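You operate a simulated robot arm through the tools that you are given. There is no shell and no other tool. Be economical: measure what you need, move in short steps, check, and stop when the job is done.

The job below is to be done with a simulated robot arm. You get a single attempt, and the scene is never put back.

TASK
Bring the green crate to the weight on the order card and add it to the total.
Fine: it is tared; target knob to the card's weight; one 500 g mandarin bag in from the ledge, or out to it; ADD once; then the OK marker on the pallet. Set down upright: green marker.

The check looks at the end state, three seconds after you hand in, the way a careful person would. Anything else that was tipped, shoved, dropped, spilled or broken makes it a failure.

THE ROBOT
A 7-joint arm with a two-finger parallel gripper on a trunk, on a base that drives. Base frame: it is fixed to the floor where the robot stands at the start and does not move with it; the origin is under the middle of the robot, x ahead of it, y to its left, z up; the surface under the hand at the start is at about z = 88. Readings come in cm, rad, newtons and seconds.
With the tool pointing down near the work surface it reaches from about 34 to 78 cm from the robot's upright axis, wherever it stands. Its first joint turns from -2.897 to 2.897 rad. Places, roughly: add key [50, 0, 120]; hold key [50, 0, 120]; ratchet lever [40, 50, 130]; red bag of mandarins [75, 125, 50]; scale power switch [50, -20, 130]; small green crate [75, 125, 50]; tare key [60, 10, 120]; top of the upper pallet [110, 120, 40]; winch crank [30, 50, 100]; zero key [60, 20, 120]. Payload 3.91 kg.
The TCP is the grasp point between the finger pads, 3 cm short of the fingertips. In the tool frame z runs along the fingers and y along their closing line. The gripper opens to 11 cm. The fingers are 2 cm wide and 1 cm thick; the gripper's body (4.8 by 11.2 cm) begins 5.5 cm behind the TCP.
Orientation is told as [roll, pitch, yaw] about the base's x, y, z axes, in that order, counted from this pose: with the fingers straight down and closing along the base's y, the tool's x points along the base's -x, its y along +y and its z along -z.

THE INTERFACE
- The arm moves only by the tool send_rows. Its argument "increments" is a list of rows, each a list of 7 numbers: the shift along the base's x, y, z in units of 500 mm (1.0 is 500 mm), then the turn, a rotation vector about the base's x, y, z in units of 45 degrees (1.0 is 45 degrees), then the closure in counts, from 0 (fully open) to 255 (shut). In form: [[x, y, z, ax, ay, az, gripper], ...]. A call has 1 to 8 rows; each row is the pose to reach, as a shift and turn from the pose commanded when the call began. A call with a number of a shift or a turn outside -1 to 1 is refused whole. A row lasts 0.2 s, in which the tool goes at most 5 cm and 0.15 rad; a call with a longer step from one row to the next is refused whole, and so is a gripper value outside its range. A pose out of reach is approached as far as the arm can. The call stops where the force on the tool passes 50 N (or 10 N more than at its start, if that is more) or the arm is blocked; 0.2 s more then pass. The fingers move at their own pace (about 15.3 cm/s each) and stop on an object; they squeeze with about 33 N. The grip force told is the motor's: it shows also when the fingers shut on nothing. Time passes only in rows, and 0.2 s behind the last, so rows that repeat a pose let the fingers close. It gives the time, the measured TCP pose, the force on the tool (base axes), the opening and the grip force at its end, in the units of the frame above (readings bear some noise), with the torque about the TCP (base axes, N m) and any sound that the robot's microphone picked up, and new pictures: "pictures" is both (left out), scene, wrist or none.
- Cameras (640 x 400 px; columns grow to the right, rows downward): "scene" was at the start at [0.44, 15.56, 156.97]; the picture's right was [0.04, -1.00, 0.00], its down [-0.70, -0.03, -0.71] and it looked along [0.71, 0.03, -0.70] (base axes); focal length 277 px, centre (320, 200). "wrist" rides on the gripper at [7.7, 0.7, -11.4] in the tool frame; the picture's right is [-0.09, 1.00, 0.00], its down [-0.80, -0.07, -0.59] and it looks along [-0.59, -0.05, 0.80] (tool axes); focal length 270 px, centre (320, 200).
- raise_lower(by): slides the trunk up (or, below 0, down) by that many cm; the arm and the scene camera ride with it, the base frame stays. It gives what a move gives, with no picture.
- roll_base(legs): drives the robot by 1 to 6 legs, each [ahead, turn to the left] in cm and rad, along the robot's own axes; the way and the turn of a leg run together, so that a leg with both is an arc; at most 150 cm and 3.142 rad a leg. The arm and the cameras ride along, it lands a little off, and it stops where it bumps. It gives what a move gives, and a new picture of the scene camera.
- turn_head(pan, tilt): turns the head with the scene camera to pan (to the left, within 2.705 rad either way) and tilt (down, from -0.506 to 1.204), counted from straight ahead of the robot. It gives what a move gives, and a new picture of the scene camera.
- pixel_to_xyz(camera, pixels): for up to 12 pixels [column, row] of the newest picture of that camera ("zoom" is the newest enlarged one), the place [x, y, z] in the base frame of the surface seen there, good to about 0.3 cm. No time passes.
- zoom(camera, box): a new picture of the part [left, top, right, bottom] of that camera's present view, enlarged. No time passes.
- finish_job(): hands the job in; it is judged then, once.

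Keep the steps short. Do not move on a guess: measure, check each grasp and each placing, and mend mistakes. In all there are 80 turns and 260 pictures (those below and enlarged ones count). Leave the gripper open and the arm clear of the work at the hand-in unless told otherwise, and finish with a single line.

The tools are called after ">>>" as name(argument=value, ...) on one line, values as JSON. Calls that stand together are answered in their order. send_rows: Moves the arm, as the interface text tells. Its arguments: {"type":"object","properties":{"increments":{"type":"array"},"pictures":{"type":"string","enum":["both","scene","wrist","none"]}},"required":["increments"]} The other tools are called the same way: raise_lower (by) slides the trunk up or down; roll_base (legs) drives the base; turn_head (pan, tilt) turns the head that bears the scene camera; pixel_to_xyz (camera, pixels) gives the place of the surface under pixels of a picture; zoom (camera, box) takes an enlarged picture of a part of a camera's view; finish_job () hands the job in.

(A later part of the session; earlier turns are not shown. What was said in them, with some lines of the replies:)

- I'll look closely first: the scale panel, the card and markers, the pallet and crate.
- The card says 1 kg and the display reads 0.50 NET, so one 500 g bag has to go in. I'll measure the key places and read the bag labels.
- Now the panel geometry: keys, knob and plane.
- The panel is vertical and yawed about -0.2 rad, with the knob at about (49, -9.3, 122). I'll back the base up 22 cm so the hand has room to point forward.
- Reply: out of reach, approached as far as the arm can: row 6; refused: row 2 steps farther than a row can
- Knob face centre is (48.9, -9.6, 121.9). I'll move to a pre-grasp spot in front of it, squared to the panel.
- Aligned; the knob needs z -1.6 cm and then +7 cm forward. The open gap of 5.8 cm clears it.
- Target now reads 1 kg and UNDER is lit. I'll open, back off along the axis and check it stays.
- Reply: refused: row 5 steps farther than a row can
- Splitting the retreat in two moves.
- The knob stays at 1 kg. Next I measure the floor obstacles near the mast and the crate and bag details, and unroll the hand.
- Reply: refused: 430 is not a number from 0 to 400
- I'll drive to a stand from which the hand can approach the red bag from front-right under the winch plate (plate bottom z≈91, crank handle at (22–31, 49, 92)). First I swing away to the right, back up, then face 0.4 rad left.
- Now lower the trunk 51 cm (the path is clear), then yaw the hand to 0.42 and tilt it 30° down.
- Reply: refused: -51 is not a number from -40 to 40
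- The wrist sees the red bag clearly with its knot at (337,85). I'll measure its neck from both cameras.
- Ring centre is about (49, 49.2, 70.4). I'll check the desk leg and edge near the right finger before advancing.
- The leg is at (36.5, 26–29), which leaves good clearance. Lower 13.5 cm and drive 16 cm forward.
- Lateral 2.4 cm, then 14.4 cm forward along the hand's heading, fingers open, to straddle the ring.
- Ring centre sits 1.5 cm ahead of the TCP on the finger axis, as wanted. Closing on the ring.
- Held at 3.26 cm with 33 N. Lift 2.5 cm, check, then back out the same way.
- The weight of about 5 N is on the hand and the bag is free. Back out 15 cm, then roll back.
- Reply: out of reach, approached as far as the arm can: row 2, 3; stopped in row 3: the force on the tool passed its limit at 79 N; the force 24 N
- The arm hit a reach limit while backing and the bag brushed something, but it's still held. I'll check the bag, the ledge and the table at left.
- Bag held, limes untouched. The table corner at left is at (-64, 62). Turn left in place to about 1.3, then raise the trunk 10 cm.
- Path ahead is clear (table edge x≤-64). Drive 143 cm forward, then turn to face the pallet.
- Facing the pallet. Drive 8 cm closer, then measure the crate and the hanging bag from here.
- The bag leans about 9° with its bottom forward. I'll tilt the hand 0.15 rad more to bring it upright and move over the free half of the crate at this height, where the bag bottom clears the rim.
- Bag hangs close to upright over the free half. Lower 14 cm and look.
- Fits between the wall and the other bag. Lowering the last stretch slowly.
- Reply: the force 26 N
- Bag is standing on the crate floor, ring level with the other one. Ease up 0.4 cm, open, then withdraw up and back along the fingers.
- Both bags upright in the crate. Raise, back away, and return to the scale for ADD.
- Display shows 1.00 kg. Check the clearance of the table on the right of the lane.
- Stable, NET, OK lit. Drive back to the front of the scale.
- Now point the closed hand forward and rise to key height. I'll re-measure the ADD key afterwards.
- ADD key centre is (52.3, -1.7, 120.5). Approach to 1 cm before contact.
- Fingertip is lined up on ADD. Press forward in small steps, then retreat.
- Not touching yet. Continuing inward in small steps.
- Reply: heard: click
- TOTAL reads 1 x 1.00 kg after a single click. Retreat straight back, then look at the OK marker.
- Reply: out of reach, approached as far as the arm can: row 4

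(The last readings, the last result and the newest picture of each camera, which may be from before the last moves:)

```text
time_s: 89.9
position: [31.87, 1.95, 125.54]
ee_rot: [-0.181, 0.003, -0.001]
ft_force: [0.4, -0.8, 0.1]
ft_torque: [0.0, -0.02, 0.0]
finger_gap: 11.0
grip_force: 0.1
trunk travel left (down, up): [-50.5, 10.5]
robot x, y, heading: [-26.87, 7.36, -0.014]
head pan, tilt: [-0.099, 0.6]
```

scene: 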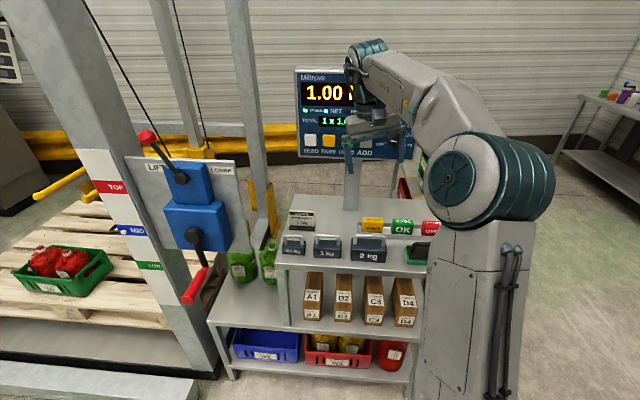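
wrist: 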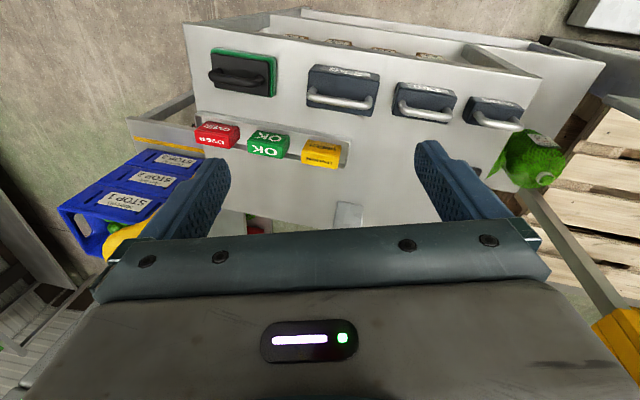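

The hand has a -0.18 roll left to remove. Measure the OK marker now.

>>> zoom(camera="wrist", box=[180, 100, 360, 180])

>>> pixel_to_xyz(camera="zoom", pixels=[[260, 120], [380, 125], [300, 105], [305, 145], [255, 145], [370, 165], [300, 170], [205, 110], [440, 140], [300, 195], [230, 190], [320, 100]])

>>> zoom(camera="scene", box=[350, 200, 450, 262])

>>> pixel_to_xyz(camera="zoom", pixels=[[270, 130], [400, 135], [340, 130], [340, 150], [330, 190], [275, 200], [395, 210], [240, 160], [440, 160], [340, 230]])

```text
3.56 times, centred on (270, 140) of wrist
```

zoom: 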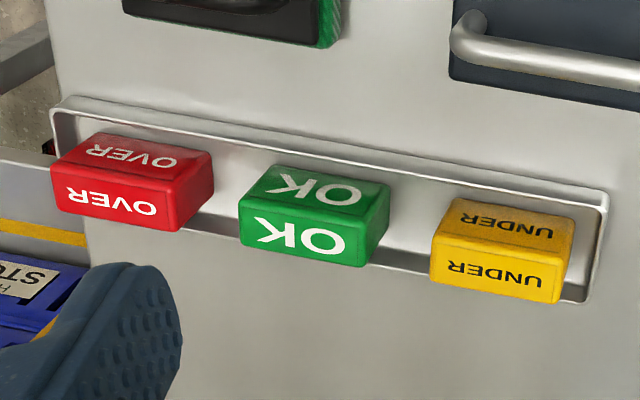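

```text
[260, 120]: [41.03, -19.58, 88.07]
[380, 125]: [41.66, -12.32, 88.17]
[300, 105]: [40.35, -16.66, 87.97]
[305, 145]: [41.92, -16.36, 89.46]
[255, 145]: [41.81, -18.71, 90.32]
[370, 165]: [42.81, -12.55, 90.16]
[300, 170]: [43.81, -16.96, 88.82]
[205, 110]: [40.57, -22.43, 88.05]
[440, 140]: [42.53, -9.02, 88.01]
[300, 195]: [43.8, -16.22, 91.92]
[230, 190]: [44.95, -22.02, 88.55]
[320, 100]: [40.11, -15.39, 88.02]
```

```text
6.40 times, centred on (400, 231) of scene
```

zoom: 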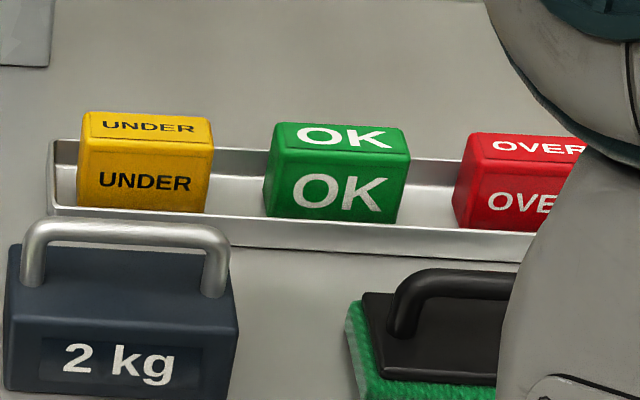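

```text
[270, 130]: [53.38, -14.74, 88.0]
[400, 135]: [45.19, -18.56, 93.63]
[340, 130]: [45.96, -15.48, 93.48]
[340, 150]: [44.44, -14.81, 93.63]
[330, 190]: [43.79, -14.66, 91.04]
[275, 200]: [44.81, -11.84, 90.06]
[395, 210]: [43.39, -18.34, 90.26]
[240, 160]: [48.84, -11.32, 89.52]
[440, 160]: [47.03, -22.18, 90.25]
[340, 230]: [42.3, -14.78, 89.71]
```

The markers have about 2.4 cm between them, so I'll grip OK by its ends with the hand tilted 35° to stay clear of the panel. First check the heights of the weight and scrubber in front of it.

>>> pixel_to_xyz(camera="zoom", pixels=[[130, 228], [215, 240], [225, 300], [200, 250], [440, 275], [480, 275], [400, 320], [380, 300], [500, 330], [205, 160], [460, 180], [215, 140]])

>>> pixel_to_xyz(camera="wrist", pixels=[[240, 82], [225, 75], [260, 75], [240, 60], [340, 100], [370, 100], [345, 75], [240, 130], [286, 148], [305, 150], [290, 140], [270, 160]])

```text
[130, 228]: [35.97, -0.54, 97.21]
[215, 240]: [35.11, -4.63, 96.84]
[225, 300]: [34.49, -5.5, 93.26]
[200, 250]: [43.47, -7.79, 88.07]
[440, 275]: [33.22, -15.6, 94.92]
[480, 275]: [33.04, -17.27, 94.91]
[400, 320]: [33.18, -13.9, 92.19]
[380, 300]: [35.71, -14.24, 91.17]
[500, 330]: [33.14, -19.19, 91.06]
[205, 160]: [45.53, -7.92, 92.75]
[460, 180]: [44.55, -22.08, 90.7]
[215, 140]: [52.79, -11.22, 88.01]
```

```text
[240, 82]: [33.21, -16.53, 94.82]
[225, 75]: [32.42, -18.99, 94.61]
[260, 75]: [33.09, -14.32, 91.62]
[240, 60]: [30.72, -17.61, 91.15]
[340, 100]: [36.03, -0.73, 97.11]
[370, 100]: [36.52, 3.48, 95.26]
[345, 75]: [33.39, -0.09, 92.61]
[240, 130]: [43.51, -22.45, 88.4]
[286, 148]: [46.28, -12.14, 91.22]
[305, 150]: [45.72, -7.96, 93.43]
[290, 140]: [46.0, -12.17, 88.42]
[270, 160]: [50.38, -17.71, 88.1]
```

Plan: square the hand (yaw -0.2, tilt 20°) and shift it above the marker line, fingers 9 cm apart.

>>> send_rows(increments=[[0, -0.08, 0, 0.115, 0, 0, 46], [0, -0.16, 0, 0.23, 0, 0, 46], [0, -0.24, 0, 0.23, 0, 0, 46]], pictures="none")

>>> send_rows(increments=[[0, -0.04, 0, 0, 0, -0.13, 46], [0, -0.08, 0, 0, 0, -0.255, 46]], pictures="none")

>>> send_rows(increments=[[0, 0, 0, -0.03, -0.146, 0, 46], [0, 0, 0, -0.06, -0.291, 0, 46], [0, 0, 0, -0.089, -0.437, 0, 46]], pictures="none")

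>>> roll_base(legs=[[7, 0]])

```text
time_s: 90.7
position: [31.84, -10.32, 125.49]
ee_rot: [0.0, 0.003, -0.003]
ft_force: [-0.8, -0.3, -0.5]
ft_torque: [-0.01, -0.01, 0.02]
finger_gap: 9.04
grip_force: 0.0
trunk travel left (down, up): [-50.5, 10.5]
robot x, y, heading: [-27.28, 7.68, -0.013]
head pan, tilt: [-0.099, 0.6]
```

```text
time_s: 91.3
position: [31.88, -14.01, 125.46]
ee_rot: [-0.001, -0.002, -0.202]
ft_force: [0.3, 0.2, -0.4]
ft_torque: [0.02, 0.01, 0.01]
finger_gap: 9.03
grip_force: 0.2
trunk travel left (down, up): [-50.5, 10.5]
robot x, y, heading: [-26.91, 7.39, -0.015]
head pan, tilt: [-0.099, 0.6]
```

```text
time_s: 92.1
position: [31.84, -14.13, 125.56]
ee_rot: [0.0, -0.352, -0.2]
ft_force: [-0.1, -0.3, -0.2]
ft_torque: [0.03, 0.0, -0.01]
finger_gap: 9.01
grip_force: 0.0
trunk travel left (down, up): [-50.5, 10.5]
robot x, y, heading: [-26.9, 7.87, -0.011]
head pan, tilt: [-0.099, 0.6]
```

```text
time_s: 93.1
position: [38.94, -13.97, 125.5]
ee_rot: [-0.002, -0.349, -0.201]
ft_force: [1.0, -1.1, 0.6]
ft_torque: [0.01, 0.03, -0.02]
finger_gap: 9.01
grip_force: 0.1
trunk travel left (down, up): [-50.5, 10.5]
robot x, y, heading: [-20.11, 7.52, -0.012]
head pan, tilt: [-0.099, 0.6]
```

scene: 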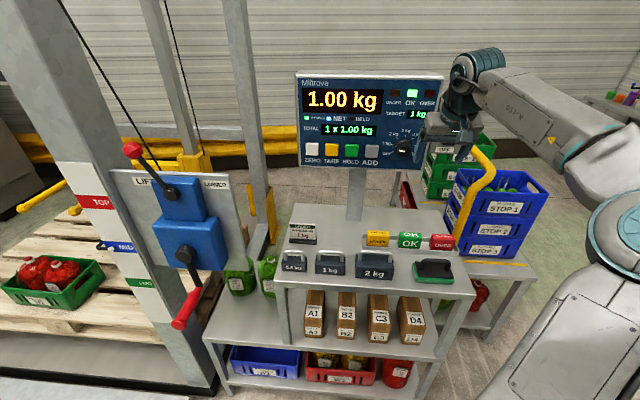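

Panel untouched. Lower trunk by 24 cm (tips stay above z≈98), then re-measure the marker from the wrist.

>>> raise_lower(by=-24)

>>> zoom(camera="wrist", box=[160, 0, 480, 200])

>>> zoom(camera="scene", box=[340, 150, 500, 270])

```text
time_s: 95.6
position: [38.83, -14.08, 101.43]
ee_rot: [-0.001, -0.349, -0.201]
ft_force: [-0.3, 0.3, -0.9]
ft_torque: [0.02, 0.01, 0.02]
finger_gap: 8.98
grip_force: 0.1
trunk travel left (down, up): [-26.5, 34.5]
robot x, y, heading: [-20.12, 7.42, -0.013]
head pan, tilt: [-0.099, 0.6]
```

```text
2.00 times, centred on (320, 100) of wrist
```

zoom: 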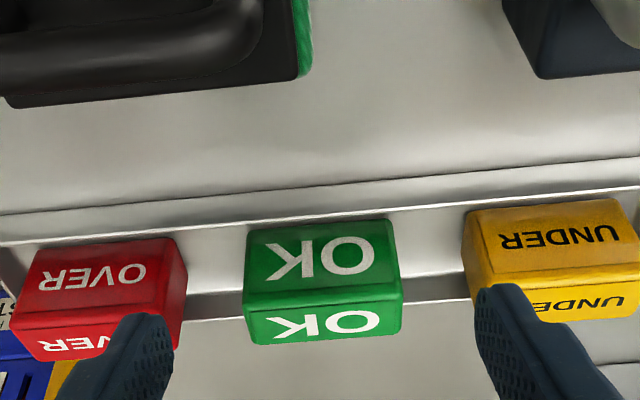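

```text
3.33 times, centred on (420, 210) of scene
```

zoom: 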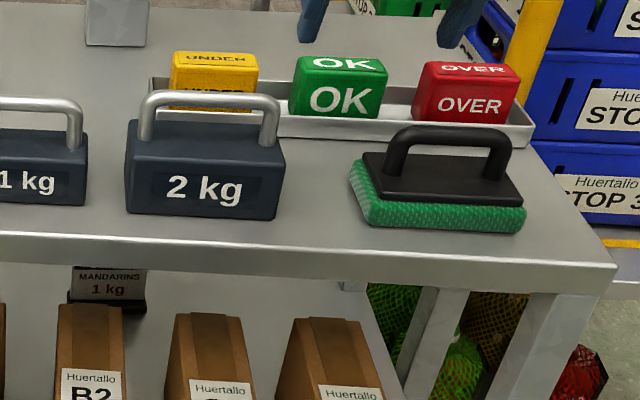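

>>> zoom(camera="wrist", box=[160, 0, 480, 200])

>>> pixel_to_xyz(camera="zoom", pixels=[[250, 290], [395, 275], [325, 290], [255, 340], [395, 328], [325, 335], [250, 235], [385, 225], [320, 230], [180, 260], [465, 250], [430, 230]])

```text
2.00 times, centred on (320, 100) of wrist
```

zoom: 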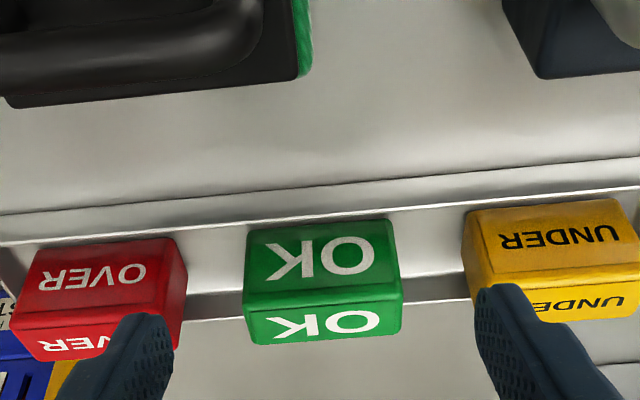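

```text
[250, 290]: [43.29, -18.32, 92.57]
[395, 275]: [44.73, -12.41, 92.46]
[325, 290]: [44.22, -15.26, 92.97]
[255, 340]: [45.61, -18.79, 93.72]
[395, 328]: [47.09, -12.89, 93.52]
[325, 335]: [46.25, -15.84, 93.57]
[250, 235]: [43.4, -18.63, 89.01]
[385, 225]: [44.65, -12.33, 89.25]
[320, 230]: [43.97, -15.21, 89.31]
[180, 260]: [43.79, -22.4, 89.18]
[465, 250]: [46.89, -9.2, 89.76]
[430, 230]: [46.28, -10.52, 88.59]
```

Marker centre (45.3, -15.6), 6.6 cm long, z 88.8–93.6. Move over it with an 8.4 cm gap, then partway down.

>>> send_rows(increments=[[0.06, -0.014, 0, 0, 0, -0.04, 60], [0.119, -0.029, 0, 0, 0, -0.04, 60], [0.119, -0.029, -0.05, 0, 0, -0.04, 60], [0.119, -0.029, -0.09, 0, 0, -0.04, 60]], pictures="both")

>>> zoom(camera="scene", box=[340, 150, 500, 270])

```text
time_s: 96.6
position: [44.81, -15.69, 96.99]
ee_rot: [-0.001, -0.35, -0.233]
ft_force: [1.8, 0.7, 0.4]
ft_torque: [-0.01, 0.01, -0.04]
finger_gap: 8.42
grip_force: 0.0
trunk travel left (down, up): [-26.5, 34.5]
robot x, y, heading: [-19.93, 7.34, -0.016]
head pan, tilt: [-0.099, 0.6]
```

scene: 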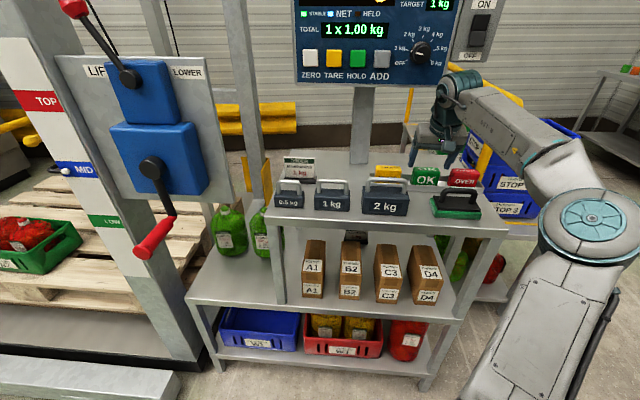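
wrist: 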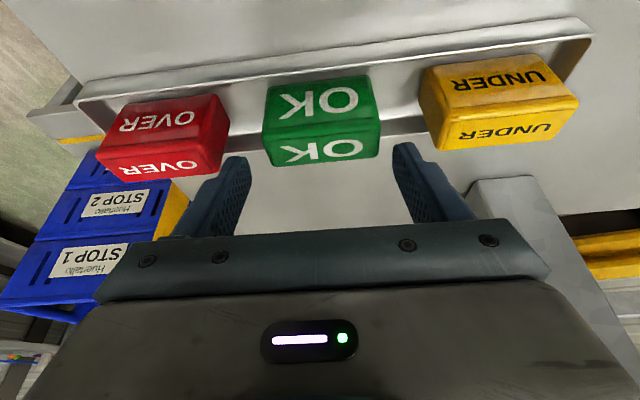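

```text
3.33 times, centred on (420, 210) of scene
```

zoom: 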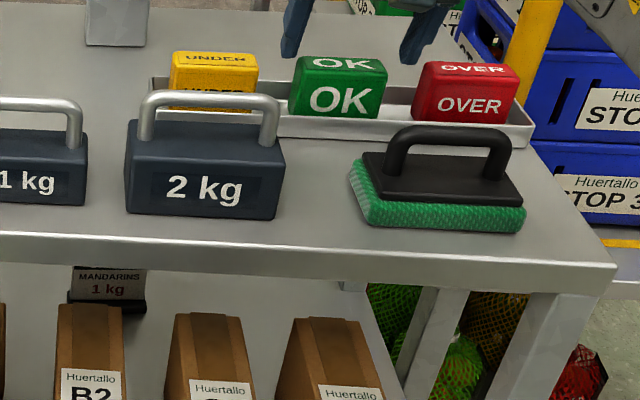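

Centred between fingers. Go down 4.3 cm and check force.

>>> send_rows(increments=[[0, 0, -0.03, 0, 0, 0, 60], [0, 0, -0.06, 0, 0, 0, 60], [0, 0, -0.086, 0, 0, 0, 60]], pictures="both")

>>> pixel_to_xyz(camera="wrist", pixels=[[320, 110], [320, 140], [320, 90], [270, 120], [375, 120]])

```text
time_s: 97.4
position: [44.75, -15.65, 92.54]
ee_rot: [-0.001, -0.349, -0.232]
ft_force: [-0.7, -0.3, -0.1]
ft_torque: [0.01, 0.01, 0.01]
finger_gap: 8.4
grip_force: 0.0
trunk travel left (down, up): [-26.5, 34.5]
robot x, y, heading: [-20.12, 7.38, -0.01]
head pan, tilt: [-0.099, 0.6]
```

scene: 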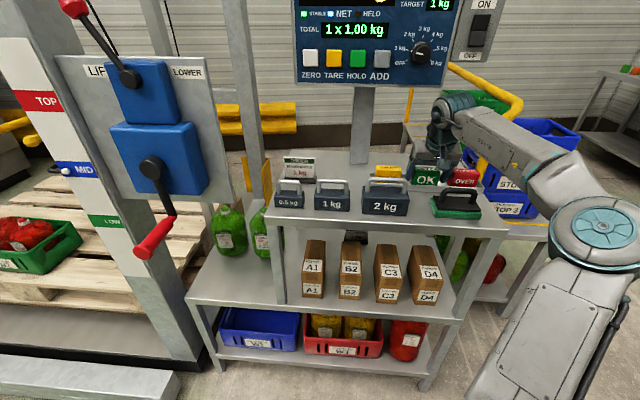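
wrist: 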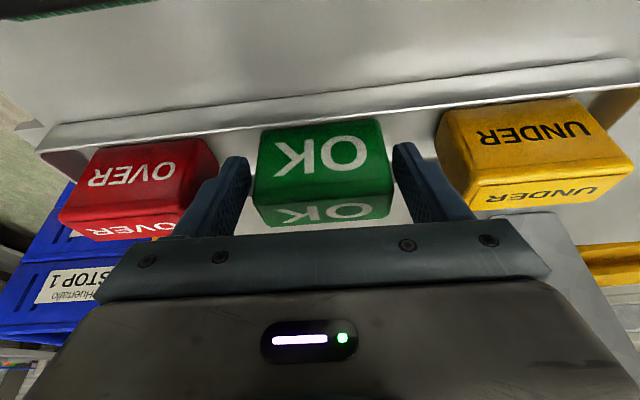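

```text
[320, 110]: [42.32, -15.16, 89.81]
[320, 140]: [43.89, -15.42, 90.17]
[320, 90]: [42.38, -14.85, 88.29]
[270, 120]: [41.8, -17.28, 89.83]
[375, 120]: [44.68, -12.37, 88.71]
```

Fingers are on both ends with no contact force. Close on it, then lift 3 cm to check.

>>> send_rows(increments=[[0, 0, 0, 0, 0, 0, 255], [0, 0, 0, 0, 0, 0, 255], [0, 0, 0, 0, 0, 0, 255], [0, 0, 0.02, 0, 0, 0, 255], [0, 0, 0.08, 0, 0, 0, 255], [0, 0, 0.16, 0, 0, 0, 255], [0, 0, 0.2, 0, 0, 0, 255]], pictures="both")

```text
time_s: 99.0
position: [44.62, -15.7, 102.61]
ee_rot: [0.002, -0.349, -0.233]
ft_force: [-0.2, 0.0, -0.6]
ft_torque: [-0.02, -0.02, 0.04]
finger_gap: 6.95
grip_force: 32.4
trunk travel left (down, up): [-26.5, 34.5]
robot x, y, heading: [-20.33, 7.43, -0.008]
head pan, tilt: [-0.099, 0.6]
```

scene: 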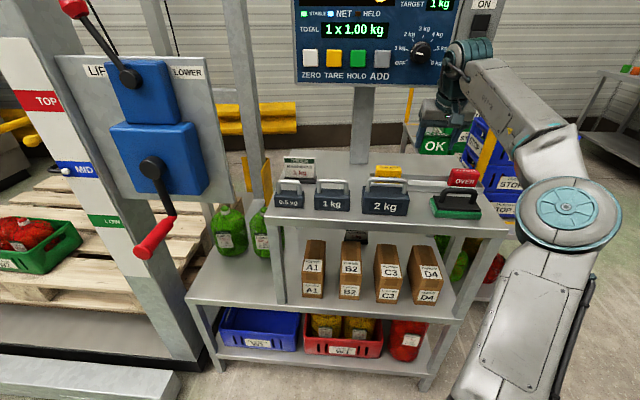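
wrist: 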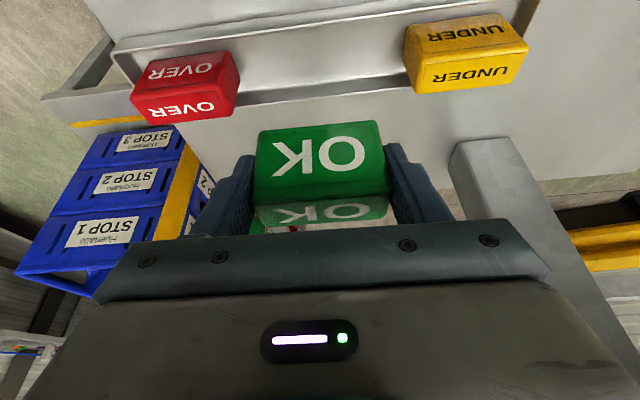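

OK marker held and level; the others are undisturbed. Retract the arm 12 cm, back the base up, and turn toward the pallet lane.

>>> send_rows(increments=[[-0.08, 0, 0.02, 0, 0, 0, 255], [-0.16, 0, 0.04, 0, 0, 0, 255], [-0.24, 0, 0.04, 0, 0, 0, 255]], pictures="none")

>>> roll_base(legs=[[-18, 0], [0, 1.33]])

```text
time_s: 99.8
position: [32.84, -15.65, 104.68]
ee_rot: [-0.003, -0.349, -0.233]
ft_force: [0.0, 0.2, -0.9]
ft_torque: [0.01, 0.08, 0.02]
finger_gap: 6.93
grip_force: 33.2
trunk travel left (down, up): [-26.5, 34.5]
robot x, y, heading: [-19.58, 7.37, -0.016]
head pan, tilt: [-0.099, 0.6]
```

```text
time_s: 104.6
position: [-3.56, 53.59, 104.81]
ee_rot: [0.0, -0.349, 1.099]
ft_force: [-0.1, 0.0, -0.3]
ft_torque: [-0.02, 0.02, 0.02]
finger_gap: 6.93
grip_force: 33.2
trunk travel left (down, up): [-26.5, 34.5]
robot x, y, heading: [-38.11, 7.82, 1.317]
head pan, tilt: [-0.099, 0.6]
```

scene: 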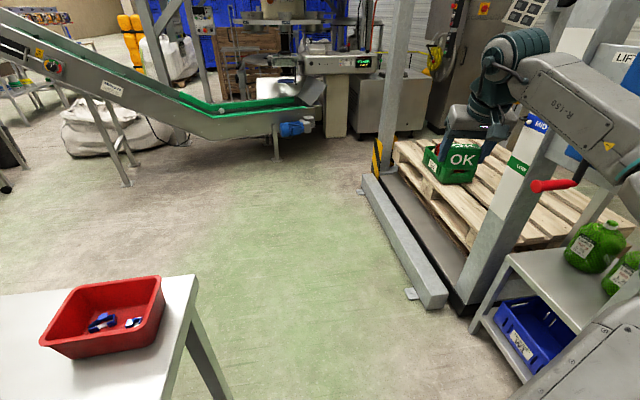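

Turn a bit further left to keep the elbow clear of the crank, drive up the lane, then face the pallet.

>>> roll_base(legs=[[0, 0.12], [138, 0]])

>>> roll_base(legs=[[0, -1.65]])

```text
time_s: 112.1
position: [9.37, 193.89, 104.61]
ee_rot: [0.001, -0.352, 1.215]
ft_force: [-0.9, 0.4, -0.3]
ft_torque: [0.0, -0.01, 0.02]
finger_gap: 6.93
grip_force: 32.7
trunk travel left (down, up): [-26.5, 34.5]
robot x, y, heading: [-20.08, 144.41, 1.43]
head pan, tilt: [-0.099, 0.6]
```

scene: 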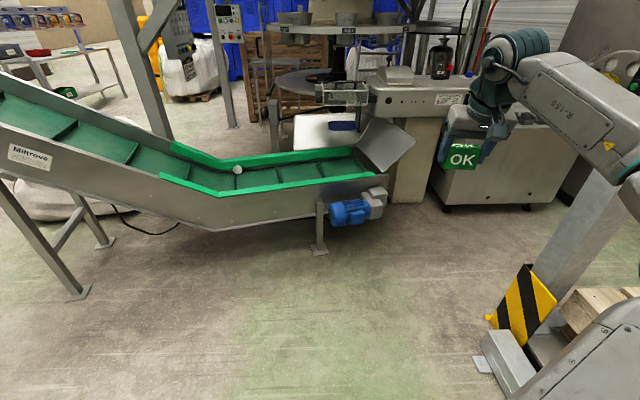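

```text
time_s: 116.5
position: [27.67, 111.63, 104.57]
ee_rot: [-0.001, -0.35, -0.426]
ft_force: [-0.8, 1.2, -1.7]
ft_torque: [0.01, 0.0, -0.03]
finger_gap: 6.92
grip_force: 33.2
trunk travel left (down, up): [-26.5, 34.5]
robot x, y, heading: [-20.02, 144.28, -0.209]
head pan, tilt: [-0.099, 0.6]
```

scene: 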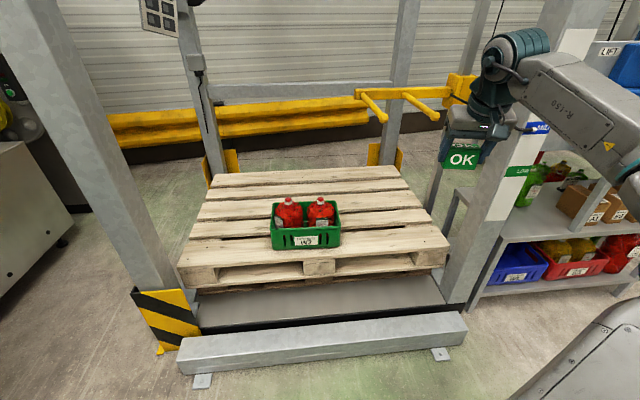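

Facing the pallet. Measure the free front slat to the right of the crate.

>>> pixel_to_xyz(camera="scene", pixels=[[345, 240], [370, 240], [395, 238], [420, 236], [440, 236], [395, 228], [395, 250], [395, 218], [370, 230], [445, 265], [340, 235], [470, 240]])

>>> zoom(camera="scene", box=[260, 160, 480, 300])

```text
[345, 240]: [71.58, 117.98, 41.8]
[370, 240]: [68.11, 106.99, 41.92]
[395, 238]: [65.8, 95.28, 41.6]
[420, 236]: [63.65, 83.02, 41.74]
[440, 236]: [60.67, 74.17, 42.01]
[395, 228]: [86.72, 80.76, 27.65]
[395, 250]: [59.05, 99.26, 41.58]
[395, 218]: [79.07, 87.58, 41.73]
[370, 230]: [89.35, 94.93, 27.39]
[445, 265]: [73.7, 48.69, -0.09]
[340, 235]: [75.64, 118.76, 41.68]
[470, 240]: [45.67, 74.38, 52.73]
```

```text
2.86 times, centred on (370, 230) of scene
```

zoom: 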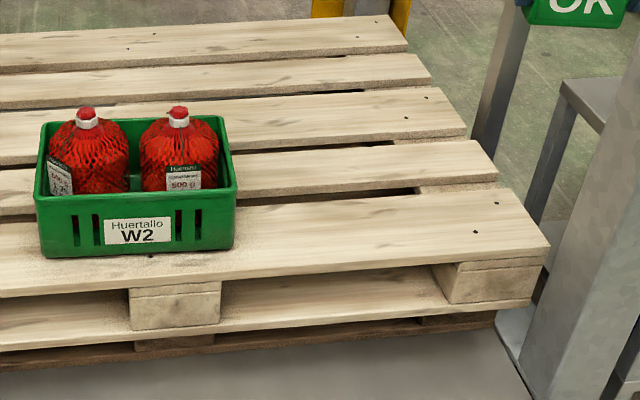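

Target spot on the front slat is (66, 106), clear of the crate. Drive 25 cm closer and lower the trunk fully.

>>> roll_base(legs=[[25, 0]])

>>> raise_lower(by=-26)

>>> turn_head(pan=-0.2, tilt=0.75)

```text
time_s: 118.3
position: [52.09, 106.43, 104.64]
ee_rot: [-0.002, -0.349, -0.426]
ft_force: [0.0, 0.1, -0.2]
ft_torque: [0.02, 0.01, 0.01]
finger_gap: 6.96
grip_force: 32.8
trunk travel left (down, up): [-26.5, 34.5]
robot x, y, heading: [4.8, 139.21, -0.207]
head pan, tilt: [-0.099, 0.6]
```

scene: 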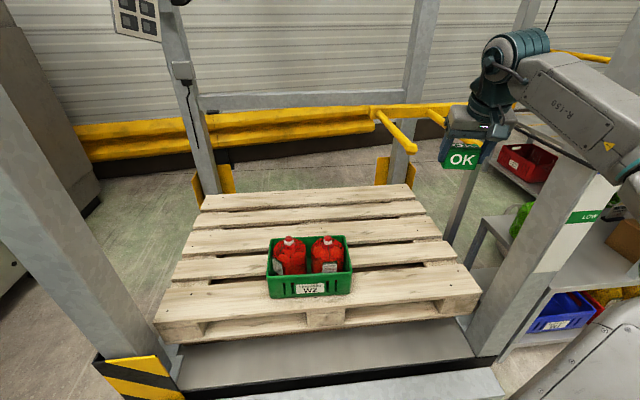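

```text
time_s: 121.0
position: [52.13, 106.49, 78.59]
ee_rot: [-0.002, -0.347, -0.426]
ft_force: [-0.3, -0.3, -0.7]
ft_torque: [-0.02, -0.01, 0.04]
finger_gap: 6.93
grip_force: 33.4
trunk travel left (down, up): [-0.5, 60.5]
robot x, y, heading: [4.43, 138.97, -0.212]
head pan, tilt: [-0.099, 0.6]
```

```text
time_s: 121.7
position: [52.06, 106.41, 78.69]
ee_rot: [-0.001, -0.35, -0.426]
ft_force: [-0.5, 0.5, -0.7]
ft_torque: [-0.01, 0.0, 0.01]
finger_gap: 6.91
grip_force: 32.9
trunk travel left (down, up): [-0.5, 60.5]
robot x, y, heading: [4.57, 139.11, -0.206]
head pan, tilt: [-0.201, 0.75]
```

scene: 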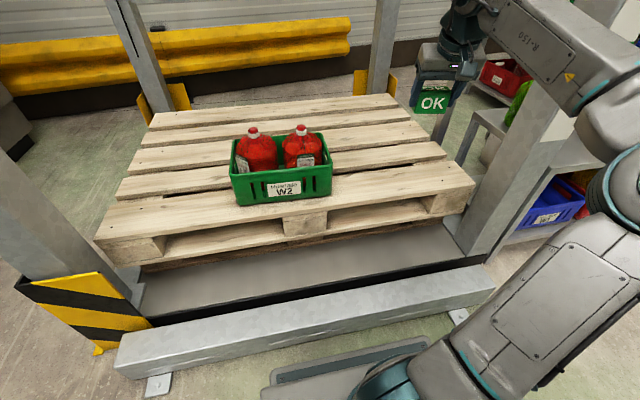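

Move over the slat, down to about 14 cm above it.

>>> send_rows(increments=[[0.067, 0, -0.06, 0, 0, 0, 255], [0.134, 0, -0.12, 0, 0, 0, 255], [0.2, 0, -0.18, 0, 0, 0, 255], [0.268, 0, -0.24, 0, 0, 0, 255], [0.268, 0, -0.32, 0, 0, 0, 255], [0.268, 0, -0.4, 0, 0, 0, 255], [0.268, 0, -0.46, 0, 0, 0, 255]], pictures="both")

>>> pixel_to_xyz(camera="wrist", pixels=[[320, 140], [320, 160], [320, 185], [320, 205], [250, 60], [400, 60], [320, 100], [320, 60], [320, 20]])

```text
time_s: 123.3
position: [65.58, 106.61, 55.64]
ee_rot: [0.0, -0.35, -0.427]
ft_force: [-0.6, -0.7, -0.1]
ft_torque: [-0.01, -0.02, -0.04]
finger_gap: 6.89
grip_force: 33.3
trunk travel left (down, up): [-0.5, 60.5]
robot x, y, heading: [4.53, 139.23, -0.204]
head pan, tilt: [-0.201, 0.75]
```

scene: 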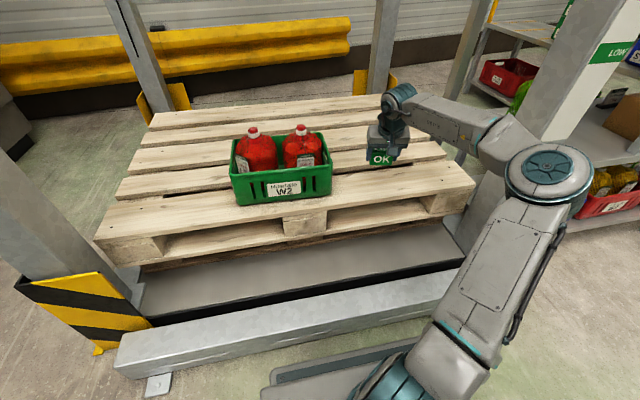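
wrist: 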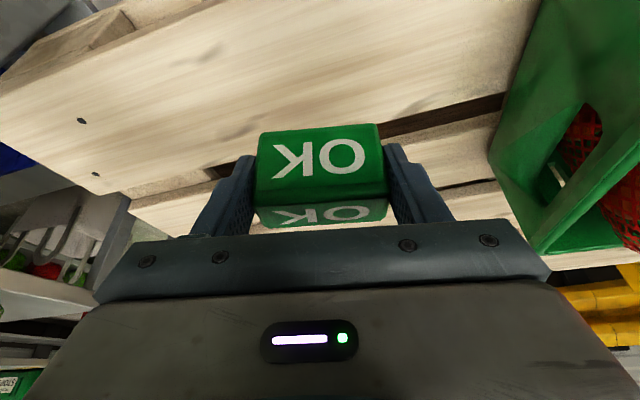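

```text
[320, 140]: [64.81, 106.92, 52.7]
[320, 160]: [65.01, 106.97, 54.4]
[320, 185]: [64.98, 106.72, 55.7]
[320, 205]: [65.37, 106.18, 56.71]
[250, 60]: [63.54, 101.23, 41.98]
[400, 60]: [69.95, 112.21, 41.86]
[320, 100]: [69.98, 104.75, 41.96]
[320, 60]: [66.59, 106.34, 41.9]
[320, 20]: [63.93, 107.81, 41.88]
```

Marker is level about 10 cm above the slat. Lower 9 cm, then finish by feel.

>>> send_rows(increments=[[0, 0, -0.08, 0, 0, 0, 255], [0, 0, -0.15, 0, 0, 0, 255], [0, 0, -0.178, 0, 0, 0, 255]], pictures="none")

>>> send_rows(increments=[[0, 0, -0.006, 0, 0, 0, 255], [0, 0, -0.012, 0, 0, 0, 255]], pictures="wrist")

```text
time_s: 124.1
position: [65.45, 106.43, 46.69]
ee_rot: [-0.001, -0.349, -0.427]
ft_force: [0.1, -0.3, -0.1]
ft_torque: [0.0, 0.0, -0.02]
finger_gap: 6.92
grip_force: 33.1
trunk travel left (down, up): [-0.5, 60.5]
robot x, y, heading: [4.35, 139.23, -0.204]
head pan, tilt: [-0.201, 0.75]
```

```text
time_s: 124.7
position: [65.54, 106.4, 46.1]
ee_rot: [-0.001, -0.349, -0.426]
ft_force: [0.4, 0.2, -0.5]
ft_torque: [-0.04, 0.01, 0.04]
finger_gap: 6.95
grip_force: 32.5
trunk travel left (down, up): [-0.5, 60.5]
robot x, y, heading: [4.53, 139.3, -0.201]
head pan, tilt: [-0.201, 0.75]
```

wrist: 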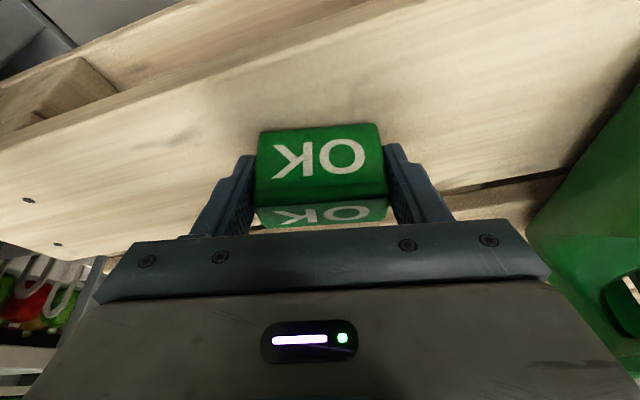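

>>> send_rows(increments=[[0, 0, -0.005, 0, 0, 0, 255], [0, 0, -0.008, 0, 0, 0, 255]], pictures="none")

>>> send_rows(increments=[[0, 0, -0.003, 0, 0, 0, 255], [0, 0, -0.005, 0, 0, 0, 255]], pictures="wrist")

```text
time_s: 125.3
position: [65.63, 106.5, 45.96]
ee_rot: [0.0, -0.353, -0.425]
ft_force: [-2.7, -0.8, 12.0]
ft_torque: [0.35, -0.06, 0.03]
finger_gap: 6.91
grip_force: 32.9
trunk travel left (down, up): [-0.5, 60.5]
robot x, y, heading: [4.65, 139.21, -0.203]
head pan, tilt: [-0.201, 0.75]
```

```text
time_s: 125.9
position: [65.58, 106.45, 45.71]
ee_rot: [-0.002, -0.356, -0.426]
ft_force: [1.3, -2.0, 24.6]
ft_torque: [0.02, -0.15, 0.02]
finger_gap: 6.95
grip_force: 32.9
trunk travel left (down, up): [-0.5, 60.5]
robot x, y, heading: [4.64, 139.2, -0.209]
head pan, tilt: [-0.201, 0.75]
```

wrist: 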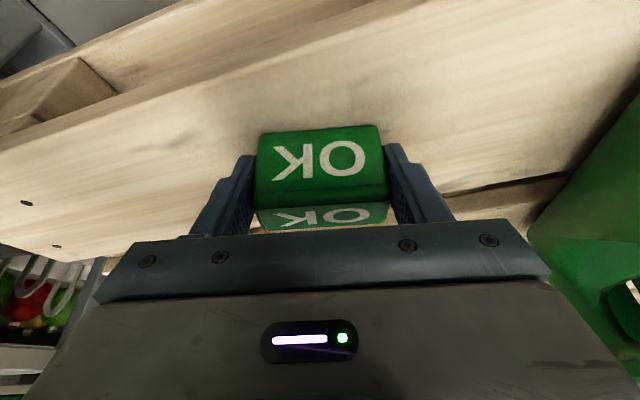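

It's standing on the slat. Ease off, open, and rise vertically.

>>> send_rows(increments=[[0, 0, 0.005, 0, 0, 0, 255], [0, 0, 0.005, 0, 0, 0, 50], [0, 0, 0.005, 0, 0, 0, 50], [0, 0, 0.06, 0, 0, 0, 50], [0, 0, 0.15, 0, 0, 0, 50], [-0.04, 0, 0.23, 0, 0, 0, 50], [-0.1, 0, 0.3, 0, 0, 0, 0]], pictures="both")

>>> zoom(camera="scene", box=[220, 100, 460, 250])

```text
time_s: 127.5
position: [60.46, 106.48, 60.52]
ee_rot: [-0.002, -0.349, -0.426]
ft_force: [-0.1, 0.4, -0.5]
ft_torque: [0.01, 0.0, 0.01]
finger_gap: 11.02
grip_force: 0.1
trunk travel left (down, up): [-0.5, 60.5]
robot x, y, heading: [4.66, 139.26, -0.21]
head pan, tilt: [-0.201, 0.75]
```

scene: 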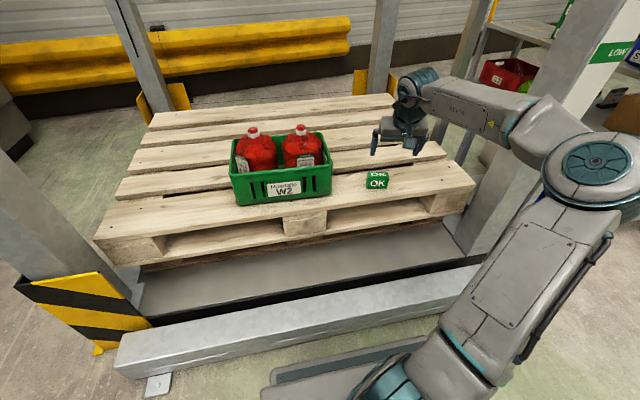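
wrist: 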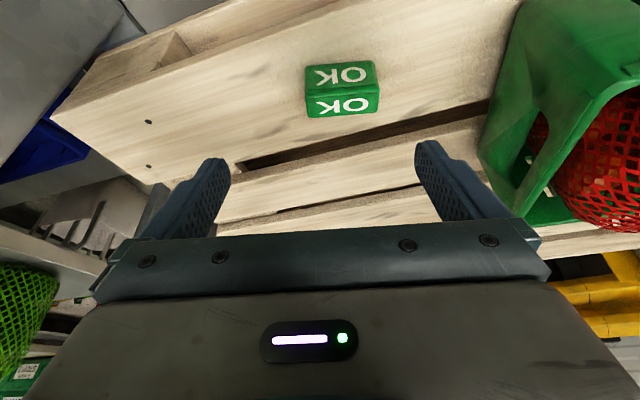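

```text
2.67 times, centred on (340, 175) of scene
```

zoom: 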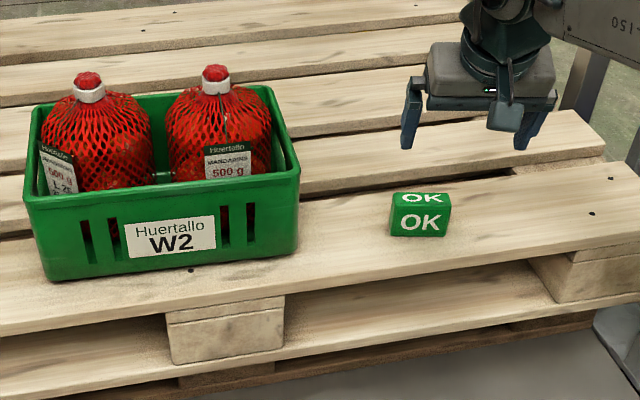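

Marker stands upright on the slat. Raise, back the arm clear, and check the display one last time.

>>> raise_lower(by=38)

>>> roll_base(legs=[[-25, 0]])

>>> turn_head(pan=-0.9, tilt=0.4)

```text
time_s: 131.1
position: [60.56, 106.55, 98.46]
ee_rot: [-0.002, -0.348, -0.425]
ft_force: [0.5, -0.5, 0.7]
ft_torque: [-0.02, 0.02, -0.02]
finger_gap: 10.98
grip_force: 0.2
trunk travel left (down, up): [-38.5, 22.5]
robot x, y, heading: [4.6, 139.18, -0.206]
head pan, tilt: [-0.201, 0.75]
```

```text
time_s: 133.0
position: [35.9, 111.62, 98.55]
ee_rot: [-0.001, -0.35, -0.426]
ft_force: [-0.9, 0.3, -0.5]
ft_torque: [0.01, 0.04, 0.01]
finger_gap: 11.0
grip_force: 0.0
trunk travel left (down, up): [-38.5, 22.5]
robot x, y, heading: [-20.13, 144.36, -0.205]
head pan, tilt: [-0.201, 0.75]
```

scene: 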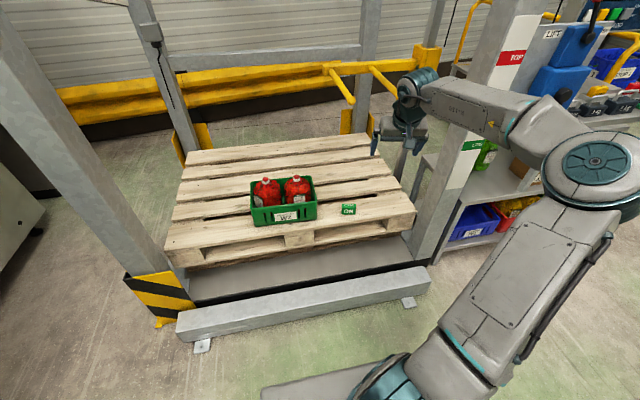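

```text
time_s: 134.0
position: [35.85, 111.57, 98.44]
ee_rot: [-0.001, -0.348, -0.427]
ft_force: [-0.5, 0.2, -0.9]
ft_torque: [-0.01, 0.03, -0.02]
finger_gap: 10.99
grip_force: 0.1
trunk travel left (down, up): [-38.5, 22.5]
robot x, y, heading: [-20.28, 144.24, -0.204]
head pan, tilt: [-0.901, 0.4]
```

scene: 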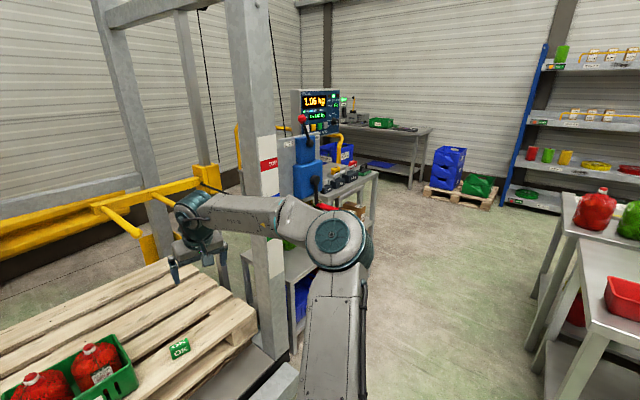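

>>> zoom(camera="scene", box=[270, 75, 370, 145])

>>> zoom(camera="scene", box=[270, 100, 400, 250])

```text
5.71 times, centred on (320, 110) of scene
```

zoom: 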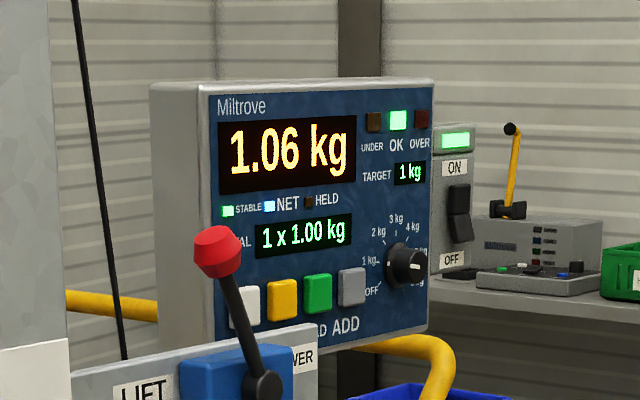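

```text
2.67 times, centred on (335, 175) of scene
```

zoom: 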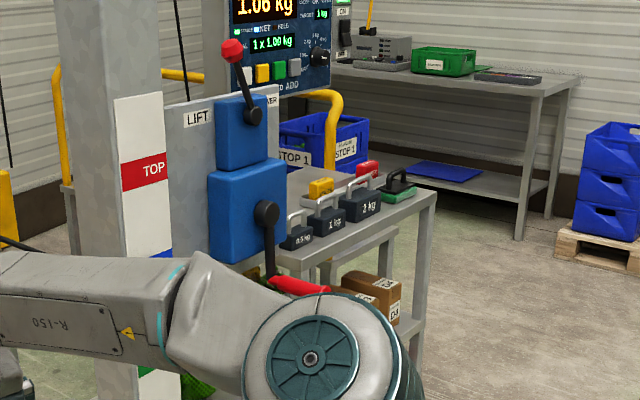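

The total still reads 1 x 1.00 kg, target 1 kg, OK lit. The extra 0.06 kg is the marker now on the pallet. The hand is open and clear, so I'm handing in.

>>> finish_job()

```text
The job is handed in.
```

The green crate was brought to 1.00 kg with one 500 g mandarin bag and added once to the total (1 x 1.00 kg), the target knob is at 1 kg, and the OK marker stands upright on the pallet.
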